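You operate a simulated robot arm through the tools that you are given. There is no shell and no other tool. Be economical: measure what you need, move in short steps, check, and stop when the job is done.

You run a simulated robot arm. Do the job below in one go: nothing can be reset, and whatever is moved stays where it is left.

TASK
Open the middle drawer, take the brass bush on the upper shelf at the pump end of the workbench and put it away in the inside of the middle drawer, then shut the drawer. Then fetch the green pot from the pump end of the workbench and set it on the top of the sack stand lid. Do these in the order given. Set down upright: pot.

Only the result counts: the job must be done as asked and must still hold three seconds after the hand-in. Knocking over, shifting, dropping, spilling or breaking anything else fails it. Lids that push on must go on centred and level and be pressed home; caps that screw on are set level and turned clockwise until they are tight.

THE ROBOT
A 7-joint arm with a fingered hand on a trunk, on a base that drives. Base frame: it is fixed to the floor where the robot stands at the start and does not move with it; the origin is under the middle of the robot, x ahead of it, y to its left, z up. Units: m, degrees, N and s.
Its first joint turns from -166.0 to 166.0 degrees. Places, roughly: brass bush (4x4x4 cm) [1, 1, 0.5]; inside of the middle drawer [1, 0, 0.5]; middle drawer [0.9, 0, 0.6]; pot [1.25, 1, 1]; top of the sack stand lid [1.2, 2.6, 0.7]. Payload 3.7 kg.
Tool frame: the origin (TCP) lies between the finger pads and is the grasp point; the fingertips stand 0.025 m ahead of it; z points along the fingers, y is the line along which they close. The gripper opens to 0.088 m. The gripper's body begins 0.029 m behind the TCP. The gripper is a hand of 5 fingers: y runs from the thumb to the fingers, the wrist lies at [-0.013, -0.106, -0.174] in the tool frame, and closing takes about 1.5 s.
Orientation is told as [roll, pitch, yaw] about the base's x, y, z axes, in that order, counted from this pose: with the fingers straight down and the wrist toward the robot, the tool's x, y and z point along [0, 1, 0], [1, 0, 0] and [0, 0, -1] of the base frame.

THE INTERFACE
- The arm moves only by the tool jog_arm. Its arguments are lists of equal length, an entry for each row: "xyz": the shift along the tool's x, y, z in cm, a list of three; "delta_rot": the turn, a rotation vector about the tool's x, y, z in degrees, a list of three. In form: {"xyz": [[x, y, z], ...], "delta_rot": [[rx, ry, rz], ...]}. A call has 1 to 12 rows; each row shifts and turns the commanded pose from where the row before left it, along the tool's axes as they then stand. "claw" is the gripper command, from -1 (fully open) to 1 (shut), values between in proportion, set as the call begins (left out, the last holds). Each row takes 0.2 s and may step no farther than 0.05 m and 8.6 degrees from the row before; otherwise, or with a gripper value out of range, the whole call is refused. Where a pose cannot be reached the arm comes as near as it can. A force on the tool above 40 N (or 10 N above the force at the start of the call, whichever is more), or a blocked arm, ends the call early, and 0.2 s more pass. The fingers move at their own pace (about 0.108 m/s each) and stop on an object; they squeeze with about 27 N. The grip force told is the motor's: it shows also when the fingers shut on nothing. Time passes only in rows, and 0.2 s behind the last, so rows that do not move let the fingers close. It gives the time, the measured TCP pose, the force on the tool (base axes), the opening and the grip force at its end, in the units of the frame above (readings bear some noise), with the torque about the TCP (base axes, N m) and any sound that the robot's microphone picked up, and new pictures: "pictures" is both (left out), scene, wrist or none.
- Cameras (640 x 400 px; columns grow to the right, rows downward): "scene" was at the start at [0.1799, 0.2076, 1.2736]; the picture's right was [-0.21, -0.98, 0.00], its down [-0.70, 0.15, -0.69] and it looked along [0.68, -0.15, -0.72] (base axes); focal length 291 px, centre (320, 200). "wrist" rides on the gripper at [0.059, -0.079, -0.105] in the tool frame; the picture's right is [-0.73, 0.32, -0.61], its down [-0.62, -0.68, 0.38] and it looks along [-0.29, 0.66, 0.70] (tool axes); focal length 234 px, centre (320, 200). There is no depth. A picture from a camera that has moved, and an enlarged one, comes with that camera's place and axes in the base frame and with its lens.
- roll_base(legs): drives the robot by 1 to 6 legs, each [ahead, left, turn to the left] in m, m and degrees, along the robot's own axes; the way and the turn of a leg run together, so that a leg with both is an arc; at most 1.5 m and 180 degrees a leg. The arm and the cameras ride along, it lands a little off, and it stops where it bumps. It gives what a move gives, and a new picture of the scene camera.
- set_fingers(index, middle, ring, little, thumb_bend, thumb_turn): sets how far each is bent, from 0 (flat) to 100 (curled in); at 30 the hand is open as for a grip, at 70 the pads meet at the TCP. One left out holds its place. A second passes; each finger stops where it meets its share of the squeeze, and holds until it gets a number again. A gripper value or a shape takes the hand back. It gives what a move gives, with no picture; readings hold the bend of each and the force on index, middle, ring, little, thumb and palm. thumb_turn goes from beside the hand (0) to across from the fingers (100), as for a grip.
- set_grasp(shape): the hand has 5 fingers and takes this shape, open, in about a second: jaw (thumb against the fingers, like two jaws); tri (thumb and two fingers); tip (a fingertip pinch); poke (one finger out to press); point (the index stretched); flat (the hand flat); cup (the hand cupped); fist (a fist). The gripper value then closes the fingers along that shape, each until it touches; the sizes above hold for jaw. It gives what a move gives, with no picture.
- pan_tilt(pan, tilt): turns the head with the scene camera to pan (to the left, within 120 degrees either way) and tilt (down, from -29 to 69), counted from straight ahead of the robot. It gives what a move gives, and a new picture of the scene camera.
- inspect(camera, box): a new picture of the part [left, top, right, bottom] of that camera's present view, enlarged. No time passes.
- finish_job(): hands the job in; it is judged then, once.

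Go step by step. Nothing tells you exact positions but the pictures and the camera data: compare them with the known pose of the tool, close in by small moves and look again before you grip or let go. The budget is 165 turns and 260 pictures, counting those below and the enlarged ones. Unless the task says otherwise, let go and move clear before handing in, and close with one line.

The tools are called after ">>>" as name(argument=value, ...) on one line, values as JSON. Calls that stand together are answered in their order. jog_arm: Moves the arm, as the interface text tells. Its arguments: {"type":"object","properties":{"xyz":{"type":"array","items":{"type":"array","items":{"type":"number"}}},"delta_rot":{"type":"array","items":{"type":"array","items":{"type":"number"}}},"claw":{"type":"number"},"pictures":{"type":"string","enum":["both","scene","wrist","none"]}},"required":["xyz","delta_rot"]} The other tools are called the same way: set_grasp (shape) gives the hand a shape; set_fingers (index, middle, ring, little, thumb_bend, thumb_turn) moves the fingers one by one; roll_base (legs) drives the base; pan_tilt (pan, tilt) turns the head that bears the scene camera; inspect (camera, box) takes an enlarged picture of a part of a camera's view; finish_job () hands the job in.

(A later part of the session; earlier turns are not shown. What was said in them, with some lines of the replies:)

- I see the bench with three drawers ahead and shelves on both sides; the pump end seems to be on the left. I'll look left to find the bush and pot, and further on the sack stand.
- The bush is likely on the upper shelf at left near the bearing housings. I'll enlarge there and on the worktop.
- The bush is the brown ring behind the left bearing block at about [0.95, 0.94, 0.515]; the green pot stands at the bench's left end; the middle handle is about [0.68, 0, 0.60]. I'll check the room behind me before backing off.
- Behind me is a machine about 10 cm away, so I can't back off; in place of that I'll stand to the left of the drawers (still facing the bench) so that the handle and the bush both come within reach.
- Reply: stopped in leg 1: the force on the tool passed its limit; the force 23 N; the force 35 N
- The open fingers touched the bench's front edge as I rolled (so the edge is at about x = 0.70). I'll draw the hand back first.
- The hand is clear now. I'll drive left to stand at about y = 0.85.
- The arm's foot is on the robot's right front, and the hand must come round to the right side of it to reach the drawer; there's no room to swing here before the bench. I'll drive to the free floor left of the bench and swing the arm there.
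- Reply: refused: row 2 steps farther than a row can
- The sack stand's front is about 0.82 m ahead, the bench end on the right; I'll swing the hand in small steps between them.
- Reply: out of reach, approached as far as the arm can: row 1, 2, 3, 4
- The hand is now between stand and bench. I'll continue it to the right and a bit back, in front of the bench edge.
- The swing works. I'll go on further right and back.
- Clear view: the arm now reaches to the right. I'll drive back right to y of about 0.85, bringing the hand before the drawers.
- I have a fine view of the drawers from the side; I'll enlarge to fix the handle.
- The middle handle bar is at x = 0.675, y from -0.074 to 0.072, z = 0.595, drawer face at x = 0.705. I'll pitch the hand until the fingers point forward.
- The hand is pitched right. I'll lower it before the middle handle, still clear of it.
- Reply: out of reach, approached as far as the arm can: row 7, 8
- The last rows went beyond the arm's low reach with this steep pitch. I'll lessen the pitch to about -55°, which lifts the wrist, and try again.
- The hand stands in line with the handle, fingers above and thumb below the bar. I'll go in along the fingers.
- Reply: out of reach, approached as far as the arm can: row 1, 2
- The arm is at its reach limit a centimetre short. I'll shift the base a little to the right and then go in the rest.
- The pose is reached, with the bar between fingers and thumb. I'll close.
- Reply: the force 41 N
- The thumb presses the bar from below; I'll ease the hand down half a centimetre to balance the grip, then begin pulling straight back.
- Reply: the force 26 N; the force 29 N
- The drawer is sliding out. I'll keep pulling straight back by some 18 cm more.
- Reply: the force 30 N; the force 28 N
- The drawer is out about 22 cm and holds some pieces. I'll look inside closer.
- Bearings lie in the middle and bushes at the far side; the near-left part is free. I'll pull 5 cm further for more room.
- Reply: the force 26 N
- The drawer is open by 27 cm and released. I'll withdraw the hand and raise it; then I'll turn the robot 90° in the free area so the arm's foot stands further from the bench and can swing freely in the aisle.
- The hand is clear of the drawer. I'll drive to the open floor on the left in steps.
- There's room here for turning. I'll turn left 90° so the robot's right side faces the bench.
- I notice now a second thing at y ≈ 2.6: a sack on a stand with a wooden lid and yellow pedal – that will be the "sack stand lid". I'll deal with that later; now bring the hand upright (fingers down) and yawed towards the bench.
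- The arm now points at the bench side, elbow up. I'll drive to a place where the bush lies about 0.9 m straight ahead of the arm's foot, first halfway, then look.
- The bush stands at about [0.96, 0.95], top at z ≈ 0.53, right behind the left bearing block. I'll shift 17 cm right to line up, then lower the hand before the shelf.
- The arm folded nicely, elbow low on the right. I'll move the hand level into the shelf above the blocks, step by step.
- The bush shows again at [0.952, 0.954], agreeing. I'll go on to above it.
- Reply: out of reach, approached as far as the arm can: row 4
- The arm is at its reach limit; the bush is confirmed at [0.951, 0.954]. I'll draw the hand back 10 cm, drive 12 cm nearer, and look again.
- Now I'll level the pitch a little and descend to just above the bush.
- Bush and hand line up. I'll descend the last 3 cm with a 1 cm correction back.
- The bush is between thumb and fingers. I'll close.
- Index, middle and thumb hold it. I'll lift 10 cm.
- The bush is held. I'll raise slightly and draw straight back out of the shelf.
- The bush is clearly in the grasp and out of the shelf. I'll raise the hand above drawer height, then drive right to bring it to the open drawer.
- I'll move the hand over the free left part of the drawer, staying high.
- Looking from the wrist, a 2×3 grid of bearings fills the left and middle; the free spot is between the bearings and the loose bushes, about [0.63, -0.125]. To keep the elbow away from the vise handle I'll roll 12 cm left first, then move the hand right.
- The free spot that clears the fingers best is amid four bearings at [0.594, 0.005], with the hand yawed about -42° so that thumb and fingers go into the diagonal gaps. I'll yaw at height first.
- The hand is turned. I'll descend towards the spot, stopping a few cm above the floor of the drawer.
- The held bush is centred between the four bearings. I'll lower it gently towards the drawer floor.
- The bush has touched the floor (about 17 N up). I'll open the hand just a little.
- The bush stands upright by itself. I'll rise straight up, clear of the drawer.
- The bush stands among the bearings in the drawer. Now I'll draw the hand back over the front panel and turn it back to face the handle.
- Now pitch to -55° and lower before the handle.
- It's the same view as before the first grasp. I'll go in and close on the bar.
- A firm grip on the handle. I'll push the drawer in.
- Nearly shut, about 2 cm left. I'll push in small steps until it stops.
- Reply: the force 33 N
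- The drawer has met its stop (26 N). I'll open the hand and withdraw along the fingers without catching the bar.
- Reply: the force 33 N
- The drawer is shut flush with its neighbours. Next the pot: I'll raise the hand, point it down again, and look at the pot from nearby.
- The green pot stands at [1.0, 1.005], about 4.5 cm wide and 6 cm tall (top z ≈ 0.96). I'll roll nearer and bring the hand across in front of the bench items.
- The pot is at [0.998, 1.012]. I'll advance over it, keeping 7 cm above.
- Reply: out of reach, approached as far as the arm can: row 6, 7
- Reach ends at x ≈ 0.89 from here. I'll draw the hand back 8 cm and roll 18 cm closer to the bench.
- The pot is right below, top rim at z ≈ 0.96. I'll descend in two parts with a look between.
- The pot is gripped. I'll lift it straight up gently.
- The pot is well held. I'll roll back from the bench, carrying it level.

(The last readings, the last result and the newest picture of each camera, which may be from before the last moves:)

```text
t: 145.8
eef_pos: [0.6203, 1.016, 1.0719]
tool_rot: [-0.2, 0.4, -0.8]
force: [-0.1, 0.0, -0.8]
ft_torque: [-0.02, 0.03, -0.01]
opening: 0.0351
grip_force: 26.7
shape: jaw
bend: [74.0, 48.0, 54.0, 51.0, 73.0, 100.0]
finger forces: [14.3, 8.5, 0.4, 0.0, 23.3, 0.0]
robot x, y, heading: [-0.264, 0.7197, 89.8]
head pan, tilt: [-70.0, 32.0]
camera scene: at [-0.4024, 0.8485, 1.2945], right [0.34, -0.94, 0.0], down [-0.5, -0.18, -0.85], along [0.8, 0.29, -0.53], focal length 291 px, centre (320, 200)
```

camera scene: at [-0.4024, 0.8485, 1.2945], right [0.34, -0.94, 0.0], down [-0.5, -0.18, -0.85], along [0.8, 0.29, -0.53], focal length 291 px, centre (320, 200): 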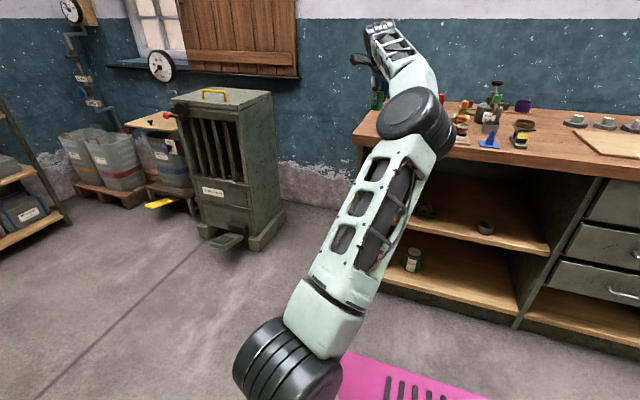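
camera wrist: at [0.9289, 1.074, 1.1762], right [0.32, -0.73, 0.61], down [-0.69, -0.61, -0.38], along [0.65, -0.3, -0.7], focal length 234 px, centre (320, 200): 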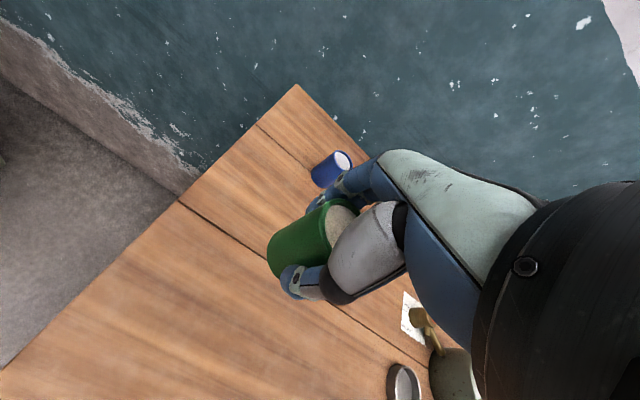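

The way along the aisle to the left is clear. I'll drive 1.4 m left with the pot.

>>> roll_base(legs=[[1.4, 0, 0.2]])

>>> pan_tilt(pan=-95, tilt=38)

```text
t: 152.8
eef_pos: [0.6337, 2.3996, 1.0711]
tool_rot: [-0.2, 0.3, -1.3]
force: [0.0, -0.3, -1.0]
ft_torque: [0.0, -0.02, -0.02]
opening: 0.0349
grip_force: 26.8
shape: jaw
bend: [74.0, 48.0, 54.0, 51.0, 73.0, 100.0]
finger forces: [14.3, 8.7, 0.5, 0.0, 23.3, 0.0]
robot x, y, heading: [-0.2532, 2.1088, 89.2]
head pan, tilt: [-70.0, 32.0]
camera scene: at [-0.3916, 2.2435, 1.2946], right [0.33, -0.94, 0.0], down [-0.5, -0.18, -0.85], along [0.8, 0.28, -0.53], focal length 291 px, centre (320, 200)
```

scene: 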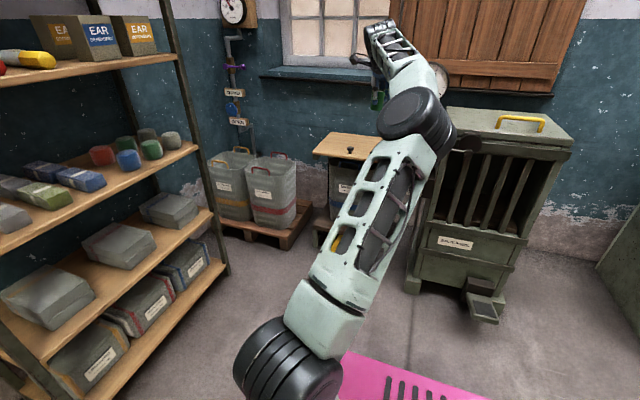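

```text
t: 153.7
eef_pos: [0.6338, 2.4008, 1.0708]
tool_rot: [-0.3, 0.2, -1.3]
force: [0.6, 0.1, -0.5]
ft_torque: [0.0, 0.0, 0.02]
opening: 0.0351
grip_force: 27.2
shape: jaw
bend: [74.0, 48.0, 54.0, 51.0, 73.0, 100.0]
finger forces: [14.3, 8.6, 0.4, 0.1, 23.3, 0.0]
robot x, y, heading: [-0.2518, 2.1103, 89.2]
head pan, tilt: [-95.0, 38.0]
camera scene: at [-0.3902, 2.2054, 1.2854], right [-0.1, -1.0, 0.0], down [-0.61, 0.06, -0.79], along [0.78, -0.08, -0.62], focal length 291 px, centre (320, 200)
```

scene: 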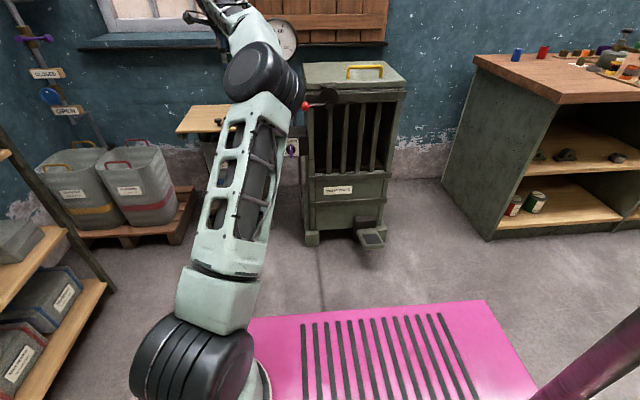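

>>> inspect(camera="scene", box=[300, 160, 390, 230])

>>> inspect(camera="scene", box=[150, 70, 330, 200])

>>> inspect(camera="wrist", box=[0, 0, 640, 400])

```text
5.71 times, centred on (345, 195) of scene
camera zoom: at [-0.3902, 2.2054, 1.2854], right [-0.1, -1.0, 0.0], down [-0.61, 0.06, -0.79], along [0.78, -0.08, -0.62], focal length 1665 px, centre (177, 229)
```

zoom: 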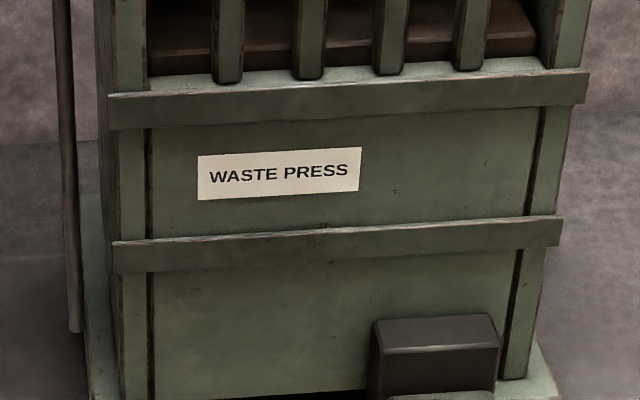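

```text
3.08 times, centred on (240, 135) of scene
camera zoom: at [-0.3902, 2.2054, 1.2854], right [-0.1, -1.0, 0.0], down [-0.61, 0.06, -0.79], along [0.78, -0.08, -0.62], focal length 897 px, centre (566, 400)
```

zoom: 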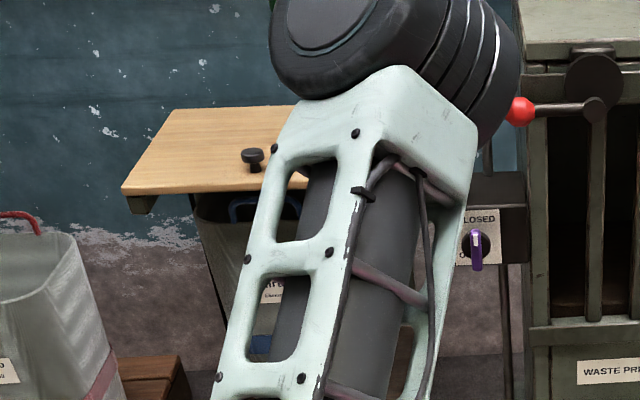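

```text
1.00 times, centred on (320, 200) of wrist
camera zoom: at [0.5557, 2.4611, 1.176], right [0.31, -0.73, 0.61], down [-0.7, -0.61, -0.38], along [0.65, -0.31, -0.7], focal length 234 px, centre (320, 200)
```

zoom: 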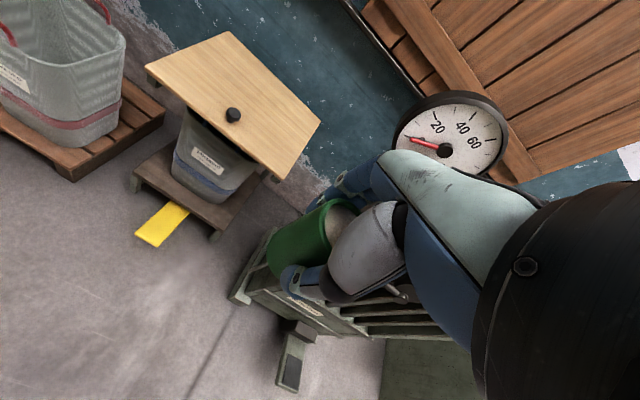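

The green press is labelled WASTE PRESS, so the sack stand is the one with the wooden lid: lid about x 1.0–1.34, y 2.37–2.77, z ≈ 0.67, a knob at [1.06, 2.58]. I'll set the pot behind the knob near [1.18, 2.55]; first roll up to it.

>>> roll_base(legs=[[0.16, 0, 0.8], [0, -0.3, 0]])

>>> inspect(camera="wrist", box=[0, 0, 640, 400])

```text
t: 156.7
eef_pos: [0.9296, 2.5714, 1.0714]
tool_rot: [-0.1, 0.4, -0.5]
force: [0.5, -0.3, -1.6]
ft_torque: [-0.02, 0.02, 0.02]
opening: 0.0349
grip_force: 27.1
shape: jaw
bend: [74.0, 48.0, 54.0, 51.0, 73.0, 100.0]
finger forces: [14.3, 8.6, 0.3, 0.1, 23.3, 0.1]
robot x, y, heading: [0.0443, 2.2706, 90.2]
head pan, tilt: [-95.0, 38.0]
camera scene: at [-0.0916, 2.364, 1.2853], right [-0.09, -1.0, 0.0], down [-0.61, 0.05, -0.79], along [0.79, -0.07, -0.62], focal length 291 px, centre (320, 200)
```

scene: 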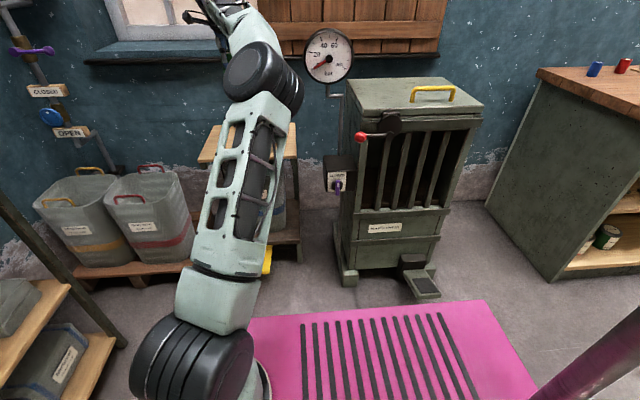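

```text
1.00 times, centred on (320, 200) of wrist
camera zoom: at [0.8511, 2.6311, 1.176], right [0.32, -0.73, 0.61], down [-0.69, -0.62, -0.38], along [0.65, -0.3, -0.7], focal length 234 px, centre (320, 200)
```

zoom: 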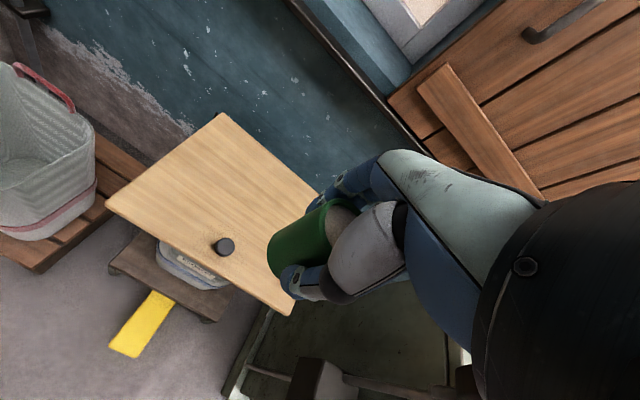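

The lid spans x 0.98–1.31, y 2.375–2.77 at z ≈ 0.70, knob at [1.02, 2.575]. I'll roll 10 cm closer, then move over the target at [1.16, 2.54].

>>> roll_base(legs=[[0, -0.1, 0]])

>>> jog_arm(xyz=[[-0.5, 3.2, 2], [-0.5, 3.2, 2], [-0.5, 3.2, 2], [-0.5, 3.2, 2]], delta_rot=[[0, 0, 0], [0, 0, 0], [0, 0, 0], [0, 0, 0]])

```text
t: 157.9
eef_pos: [1.0281, 2.5727, 1.0714]
tool_rot: [-0.1, 0.4, -0.7]
force: [0.2, 1.0, -1.6]
ft_torque: [-0.01, 0.02, -0.01]
opening: 0.035
grip_force: 26.6
shape: jaw
bend: [74.0, 48.0, 54.0, 51.0, 73.0, 100.0]
finger forces: [14.3, 8.5, 0.4, 0.1, 23.4, 0.1]
robot x, y, heading: [0.1471, 2.2718, 90.0]
head pan, tilt: [-95.0, 38.0]
camera scene: at [0.008, 2.3639, 1.2853], right [-0.09, -1.0, 0.0], down [-0.61, 0.05, -0.79], along [0.79, -0.07, -0.62], focal length 291 px, centre (320, 200)
```

scene: 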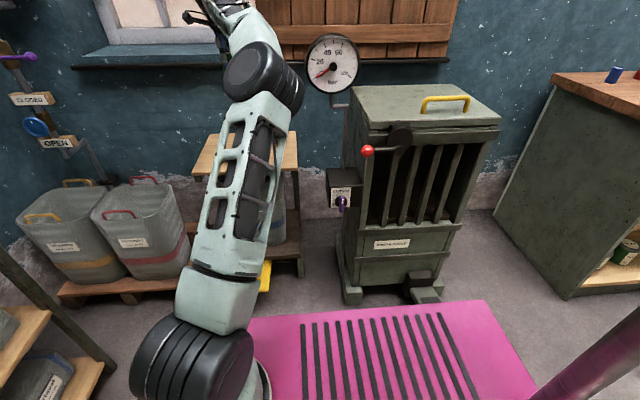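

```text
t: 158.9
eef_pos: [1.1369, 2.5487, 0.9739]
tool_rot: [-0.2, 0.3, -0.5]
force: [-0.5, 0.9, -0.2]
ft_torque: [0.0, -0.01, -0.01]
opening: 0.0345
grip_force: 26.4
shape: jaw
bend: [74.0, 48.0, 54.0, 51.0, 73.0, 100.0]
finger forces: [14.3, 8.6, 0.4, 0.0, 23.3, 0.1]
out of reach, approached as far as the arm can: row 4
robot x, y, heading: [0.1443, 2.2694, 90.2]
head pan, tilt: [-95.0, 38.0]
camera scene: at [0.0076, 2.3639, 1.2853], right [-0.09, -1.0, 0.0], down [-0.61, 0.05, -0.79], along [0.79, -0.07, -0.62], focal length 291 px, centre (320, 200)
camera wrist: at [1.0579, 2.6092, 1.0788], right [0.32, -0.73, 0.61], down [-0.69, -0.62, -0.38], along [0.65, -0.3, -0.7], focal length 234 px, centre (320, 200)
```

scene: 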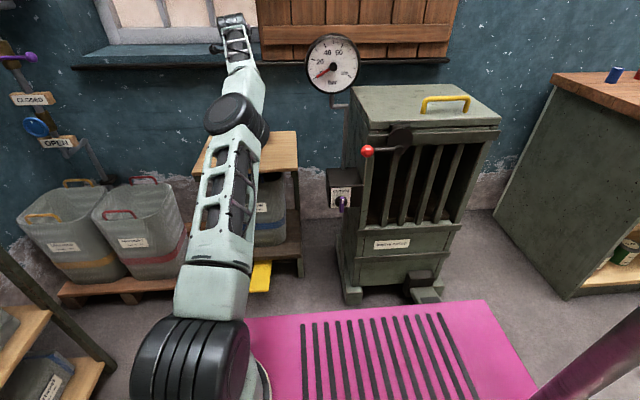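
wrist: 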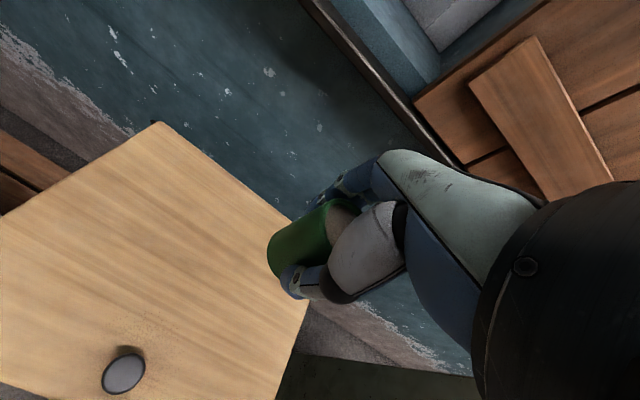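

The spot below the hand (1.137, 2.549) is on the lid, behind and beside the knob. I'll lower the pot straight down, first to some 3 cm above the lid.

>>> jog_arm(xyz=[[0, 0, 3.5], [0, 0, 3.5], [0, 0, 3.5], [0, 0, 3.5], [0, 0, 3.5], [0, 0, 2]], delta_rot=[[0, 0, 0], [0, 0, 0], [0, 0, 0], [0, 0, 0], [0, 0, 0], [0, 0, 0]])

```text
t: 160.3
eef_pos: [1.1369, 2.5484, 0.781]
tool_rot: [-0.2, 0.3, -0.6]
force: [-0.3, 0.9, -1.4]
ft_torque: [-0.01, 0.01, 0.02]
opening: 0.0347
grip_force: 26.7
shape: jaw
bend: [74.0, 48.0, 54.0, 51.0, 73.0, 100.0]
finger forces: [14.3, 8.6, 0.4, 0.0, 23.2, 0.0]
robot x, y, heading: [0.1454, 2.2763, 89.7]
head pan, tilt: [-95.0, 38.0]
camera scene: at [0.0079, 2.3639, 1.2853], right [-0.09, -1.0, 0.0], down [-0.61, 0.05, -0.79], along [0.79, -0.07, -0.62], focal length 291 px, centre (320, 200)
camera wrist: at [1.0591, 2.6082, 0.8847], right [0.32, -0.73, 0.61], down [-0.69, -0.62, -0.38], along [0.65, -0.3, -0.7], focal length 234 px, centre (320, 200)
```

scene: 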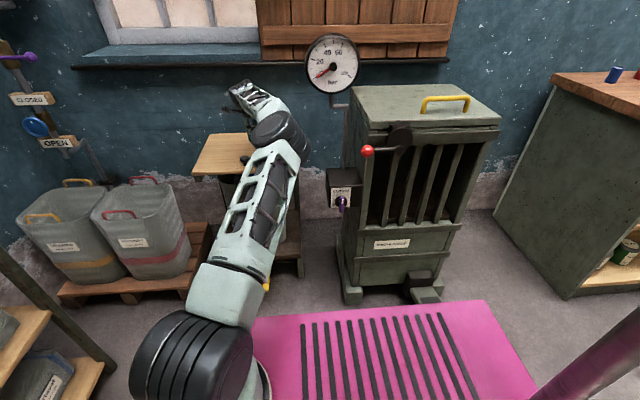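
wrist: 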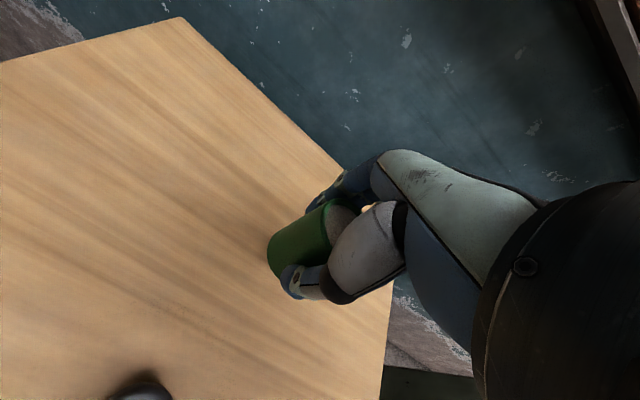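

About 3 cm to go. I'll lower in small steps and watch the force.

>>> jog_arm(xyz=[[0, 0, 1.2], [0, 0, 0.8], [0, 0, 0.5]], delta_rot=[[0, 0, 0], [0, 0, 0], [0, 0, 0]], pictures="wrist")

```text
t: 161.1
eef_pos: [1.1363, 2.5481, 0.7543]
tool_rot: [-0.2, 0.3, -0.5]
force: [0.7, -0.3, -0.6]
ft_torque: [0.02, 0.0, 0.0]
opening: 0.0345
grip_force: 26.8
shape: jaw
bend: [74.0, 48.0, 54.0, 51.0, 73.0, 100.0]
finger forces: [14.3, 8.5, 0.4, 0.0, 23.2, 0.1]
robot x, y, heading: [0.1439, 2.2702, 90.2]
head pan, tilt: [-95.0, 38.0]
camera wrist: at [1.0582, 2.6083, 0.8591], right [0.32, -0.73, 0.61], down [-0.69, -0.62, -0.38], along [0.65, -0.3, -0.7], focal length 234 px, centre (320, 200)
```

wrist: 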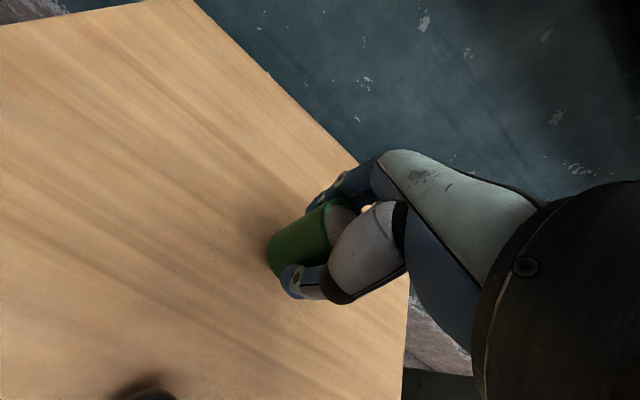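

>>> jog_arm(xyz=[[0, 0, 0.5], [0, 0, 0.4]], delta_rot=[[0, 0, 0], [0, 0, 0]], pictures="none")

>>> jog_arm(xyz=[[0, 0, 0.3]], delta_rot=[[0, 0, 0]], pictures="none")

```text
t: 161.7
eef_pos: [1.137, 2.5492, 0.7462]
tool_rot: [0.0, 0.2, -0.7]
force: [-1.2, -0.4, -1.4]
ft_torque: [0.02, -0.01, 0.03]
opening: 0.0348
grip_force: 26.6
shape: jaw
bend: [74.0, 48.0, 54.0, 51.0, 73.0, 100.0]
finger forces: [14.3, 8.5, 0.3, 0.1, 23.2, 0.1]
robot x, y, heading: [0.1455, 2.2716, 90.1]
head pan, tilt: [-95.0, 38.0]
```

```text
t: 162.1
eef_pos: [1.1358, 2.5481, 0.7437]
tool_rot: [-0.1, 0.3, -0.5]
force: [0.8, 0.0, -0.9]
ft_torque: [0.0, 0.02, 0.01]
opening: 0.0347
grip_force: 26.9
shape: jaw
bend: [74.0, 48.0, 54.0, 51.0, 73.0, 100.0]
finger forces: [14.4, 8.6, 0.3, 0.0, 23.2, 0.0]
robot x, y, heading: [0.1464, 2.2712, 90.1]
head pan, tilt: [-95.0, 38.0]
```

No contact yet; I'll go on in 3 mm steps.

>>> jog_arm(xyz=[[0, 0, 0.3]], delta_rot=[[0, 0, 0]], pictures="none")

>>> jog_arm(xyz=[[0, 0, 0.3]], delta_rot=[[0, 0, 0]], pictures="none")

>>> jog_arm(xyz=[[0, 0, 0.2]], delta_rot=[[0, 0, 0]], pictures="wrist")

```text
t: 162.5
eef_pos: [1.1356, 2.5466, 0.7412]
tool_rot: [-0.1, 0.3, -0.6]
force: [0.3, -0.5, -1.5]
ft_torque: [0.02, -0.01, 0.01]
opening: 0.0347
grip_force: 26.8
shape: jaw
bend: [74.0, 48.0, 54.0, 51.0, 73.0, 100.0]
finger forces: [14.3, 8.6, 0.5, 0.0, 23.3, 0.1]
robot x, y, heading: [0.1492, 2.2711, 90.2]
head pan, tilt: [-95.0, 38.0]
```

```text
t: 162.9
eef_pos: [1.1354, 2.5483, 0.7368]
tool_rot: [-0.2, 0.3, -0.6]
force: [0.3, 0.4, -1.3]
ft_torque: [-0.01, 0.0, 0.03]
opening: 0.0344
grip_force: 26.5
shape: jaw
bend: [74.0, 48.0, 54.0, 51.0, 73.0, 100.0]
finger forces: [14.4, 8.5, 0.5, 0.1, 23.2, 0.1]
robot x, y, heading: [0.1419, 2.2698, 90.4]
head pan, tilt: [-95.0, 38.0]
```

```text
t: 163.3
eef_pos: [1.1369, 2.5478, 0.735]
tool_rot: [-0.1, 0.1, -0.6]
force: [-0.1, 0.7, -0.3]
ft_torque: [0.03, 0.0, 0.03]
opening: 0.0344
grip_force: 27.6
shape: jaw
bend: [74.0, 48.0, 54.0, 51.0, 73.0, 100.0]
finger forces: [14.3, 8.6, 0.4, 0.0, 23.3, 0.0]
robot x, y, heading: [0.1494, 2.2726, 90.0]
head pan, tilt: [-95.0, 38.0]
camera wrist: at [1.0583, 2.6082, 0.8399], right [0.32, -0.73, 0.61], down [-0.69, -0.62, -0.38], along [0.65, -0.3, -0.7], focal length 234 px, centre (320, 200)
```

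wrist: 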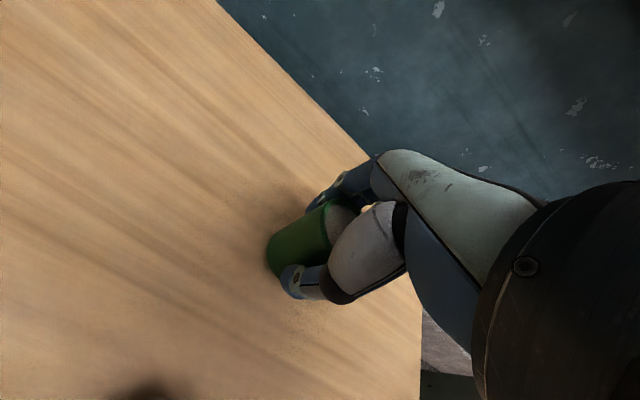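

>>> jog_arm(xyz=[[0, 0, 0.3]], delta_rot=[[0, 0, 0]], pictures="none")

>>> jog_arm(xyz=[[0, 0, 0.3]], delta_rot=[[0, 0, 0]], pictures="none")

>>> jog_arm(xyz=[[0, 0, 0.2]], delta_rot=[[0, 0, 0]], pictures="none")

>>> inspect(camera="wrist", box=[220, 160, 400, 340])

```text
t: 163.7
eef_pos: [1.1359, 2.5487, 0.7323]
tool_rot: [-0.2, 0.4, -0.7]
force: [-0.3, 0.2, -0.2]
ft_torque: [0.0, -0.02, -0.03]
opening: 0.0346
grip_force: 26.6
shape: jaw
bend: [74.0, 48.0, 54.0, 51.0, 73.0, 100.0]
finger forces: [14.4, 8.6, 0.5, 0.0, 23.2, 0.1]
robot x, y, heading: [0.1471, 2.2696, 89.8]
head pan, tilt: [-95.0, 38.0]
```

```text
t: 164.1
eef_pos: [1.1354, 2.5484, 0.7294]
tool_rot: [-0.2, 0.4, -0.5]
force: [-0.4, -0.1, -1.3]
ft_torque: [-0.02, 0.01, -0.04]
opening: 0.0347
grip_force: 27.0
shape: jaw
bend: [74.0, 48.0, 54.0, 51.0, 73.0, 100.0]
finger forces: [14.3, 8.7, 0.3, 0.0, 23.1, 0.0]
robot x, y, heading: [0.1469, 2.2688, 89.8]
head pan, tilt: [-95.0, 38.0]
```

```text
t: 164.5
eef_pos: [1.1354, 2.5477, 0.7266]
tool_rot: [-0.2, 0.3, -0.7]
force: [-0.3, 0.5, 0.6]
ft_torque: [0.0, -0.02, -0.01]
opening: 0.0351
grip_force: 27.1
shape: jaw
bend: [74.0, 48.0, 54.0, 51.0, 73.0, 100.0]
finger forces: [14.2, 8.5, 0.4, 0.1, 23.4, 0.0]
robot x, y, heading: [0.1464, 2.2706, 90.0]
head pan, tilt: [-95.0, 38.0]
```

```text
2.22 times, centred on (310, 250) of wrist
camera zoom: at [1.0573, 2.6083, 0.8317], right [0.32, -0.73, 0.61], down [-0.69, -0.62, -0.38], along [0.65, -0.3, -0.7], focal length 520 px, centre (342, 89)
```

zoom: 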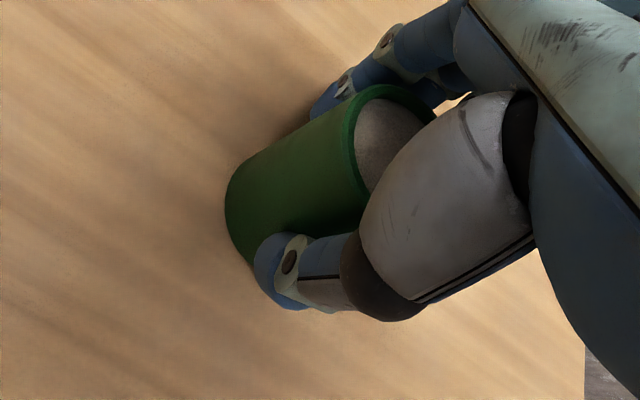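

The pot's foot looks just about on the lid. Two more 2 mm steps.

>>> jog_arm(xyz=[[0, 0, 0.2]], delta_rot=[[0, 0, 0]], pictures="none")

>>> jog_arm(xyz=[[0, 0, 0.2]], delta_rot=[[0, 0, 0]], pictures="none")

```text
t: 164.9
eef_pos: [1.1351, 2.5491, 0.7264]
tool_rot: [-0.1, 0.2, -0.6]
force: [-0.7, 1.1, 7.5]
ft_torque: [-0.01, -0.07, 0.03]
opening: 0.035
grip_force: 26.3
shape: jaw
bend: [74.0, 48.0, 54.0, 51.0, 73.0, 100.0]
finger forces: [14.5, 8.7, 0.4, 0.0, 24.1, 0.1]
robot x, y, heading: [0.1493, 2.271, 90.1]
head pan, tilt: [-95.0, 38.0]
```

```text
t: 165.3
eef_pos: [1.1359, 2.5481, 0.7263]
tool_rot: [-0.1, 0.0, -0.7]
force: [4.4, -0.4, 15.9]
ft_torque: [0.0, -0.19, 0.01]
opening: 0.0356
grip_force: 26.9
shape: jaw
bend: [74.0, 48.0, 55.0, 51.0, 74.0, 100.0]
finger forces: [16.0, 10.0, 2.5, 0.0, 24.9, 0.1]
robot x, y, heading: [0.144, 2.2697, 90.0]
head pan, tilt: [-95.0, 38.0]
```

Contact: the pot stands on the lid. I'll ease 2 mm up and open slowly.

>>> jog_arm(xyz=[[0, 0, -0.2], [0, 0, -0.1], [0, 0, 0]], delta_rot=[[0, 0, 0], [0, 0, 0], [0, 0, 0]], pictures="none")

>>> jog_arm(xyz=[[0, 0, 0], [0, 0, 0], [0, 0, 0], [0, 0, 0], [0, 0, 0]], delta_rot=[[0, 0, 0], [0, 0, 0], [0, 0, 0], [0, 0, 0], [0, 0, 0]], claw=-0.3, pictures="none")

>>> jog_arm(xyz=[[0, 0, 0], [0, 0, 0], [0, 0, 0], [0, 0, 0]], delta_rot=[[0, 0, 0], [0, 0, 0], [0, 0, 0], [0, 0, 0]], claw=-1, pictures="wrist")

```text
t: 166.1
eef_pos: [1.1341, 2.5483, 0.7267]
tool_rot: [-0.3, 0.2, -0.6]
force: [1.3, -1.2, 8.4]
ft_torque: [0.01, -0.12, -0.01]
opening: 0.0355
grip_force: 27.0
shape: jaw
bend: [74.0, 48.0, 55.0, 51.0, 74.0, 100.0]
finger forces: [15.0, 9.3, 2.6, 0.0, 25.2, 0.0]
robot x, y, heading: [0.1454, 2.2705, 90.1]
head pan, tilt: [-95.0, 38.0]
```

```text
t: 167.3
eef_pos: [1.1352, 2.5482, 0.7266]
tool_rot: [-0.3, 0.4, -0.5]
force: [-0.2, 0.4, -0.4]
ft_torque: [0.01, 0.03, -0.02]
opening: 0.0568
grip_force: 0.1
shape: jaw
bend: [28.0, 39.0, 36.0, 36.0, 62.0, 100.0]
finger forces: [0.0, 0.1, 0.0, 0.0, 0.0, 0.0]
robot x, y, heading: [0.1413, 2.2689, 90.0]
head pan, tilt: [-95.0, 38.0]
```

```text
t: 168.3
eef_pos: [1.1352, 2.5497, 0.7258]
tool_rot: [-0.2, 0.3, -0.7]
force: [0.0, -0.1, 0.1]
ft_torque: [-0.01, -0.01, -0.04]
opening: 0.0875
grip_force: 0.1
shape: jaw
bend: [30.0, 30.0, 30.0, 30.0, 30.0, 98.0]
finger forces: [0.0, 0.0, 0.0, 0.0, 0.0, 0.0]
robot x, y, heading: [0.1422, 2.2742, 90.0]
head pan, tilt: [-95.0, 38.0]
camera wrist: at [1.0573, 2.6089, 0.8308], right [0.32, -0.73, 0.61], down [-0.69, -0.62, -0.38], along [0.65, -0.3, -0.7], focal length 234 px, centre (320, 200)
```

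wrist: 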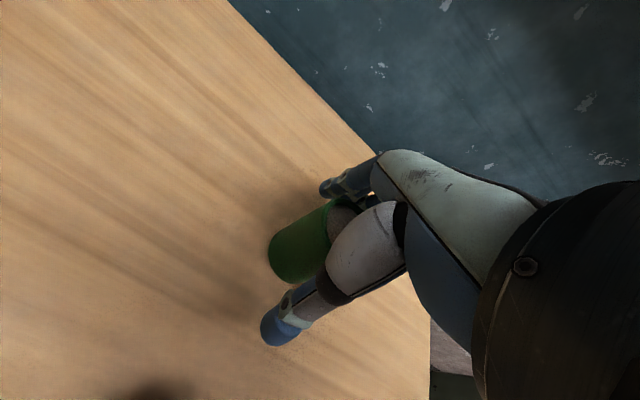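

The pot stands free and upright on the lid. I'll rise straight up, clear of it.

>>> jog_arm(xyz=[[0, 0, -2], [0, 0, -3], [0, 0, -4], [0, 0, -4], [0, 0, -4], [0, 0, -4], [0, -3, -2], [0, -4, 0], [0, -4, 0], [0, -4, 0]], delta_rot=[[0, 0, 0], [0, 0, 0], [0, 0, 0], [0, 0, 0], [0, 0, 0], [0, 0, 0], [0, 0, 0], [0, 0, 0], [0, 0, 0], [0, 0, 0]])

```text
t: 170.5
eef_pos: [0.9856, 2.5514, 0.9553]
tool_rot: [-0.2, 0.3, -0.6]
force: [0.5, -0.9, 0.0]
ft_torque: [0.02, 0.04, 0.01]
opening: 0.0877
grip_force: 0.0
shape: jaw
bend: [30.0, 30.0, 30.0, 30.0, 30.0, 98.0]
finger forces: [0.1, 0.0, 0.0, 0.0, 0.0, 0.0]
robot x, y, heading: [0.1431, 2.2727, 90.2]
head pan, tilt: [-95.0, 38.0]
camera scene: at [0.0082, 2.364, 1.2854], right [-0.09, -1.0, 0.0], down [-0.61, 0.05, -0.79], along [0.79, -0.07, -0.62], focal length 291 px, centre (320, 200)
camera wrist: at [0.9073, 2.6097, 1.0603], right [0.32, -0.73, 0.61], down [-0.69, -0.62, -0.38], along [0.65, -0.3, -0.7], focal length 234 px, centre (320, 200)
```

scene: 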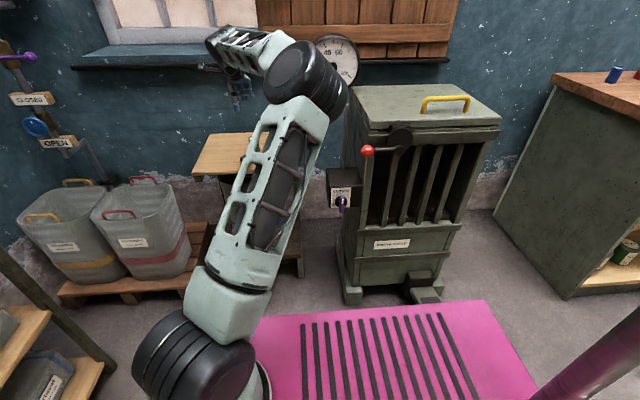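
wrist: 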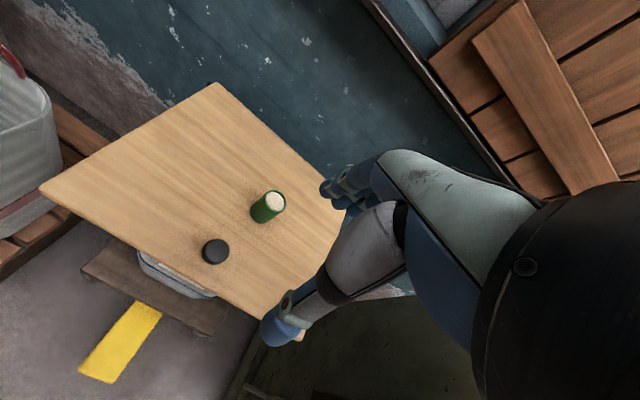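

The pot stands upright on the wooden sack stand lid, the middle drawer was seen shut with the bush inside, and the hand is clear. I hand the job in.

>>> finish_job()

```text
The job is handed in.
```

I put the brass bush away in the middle drawer and shut it, then set the green pot upright on the wooden lid of the sack stand; the hand is clear and the job is handed in.
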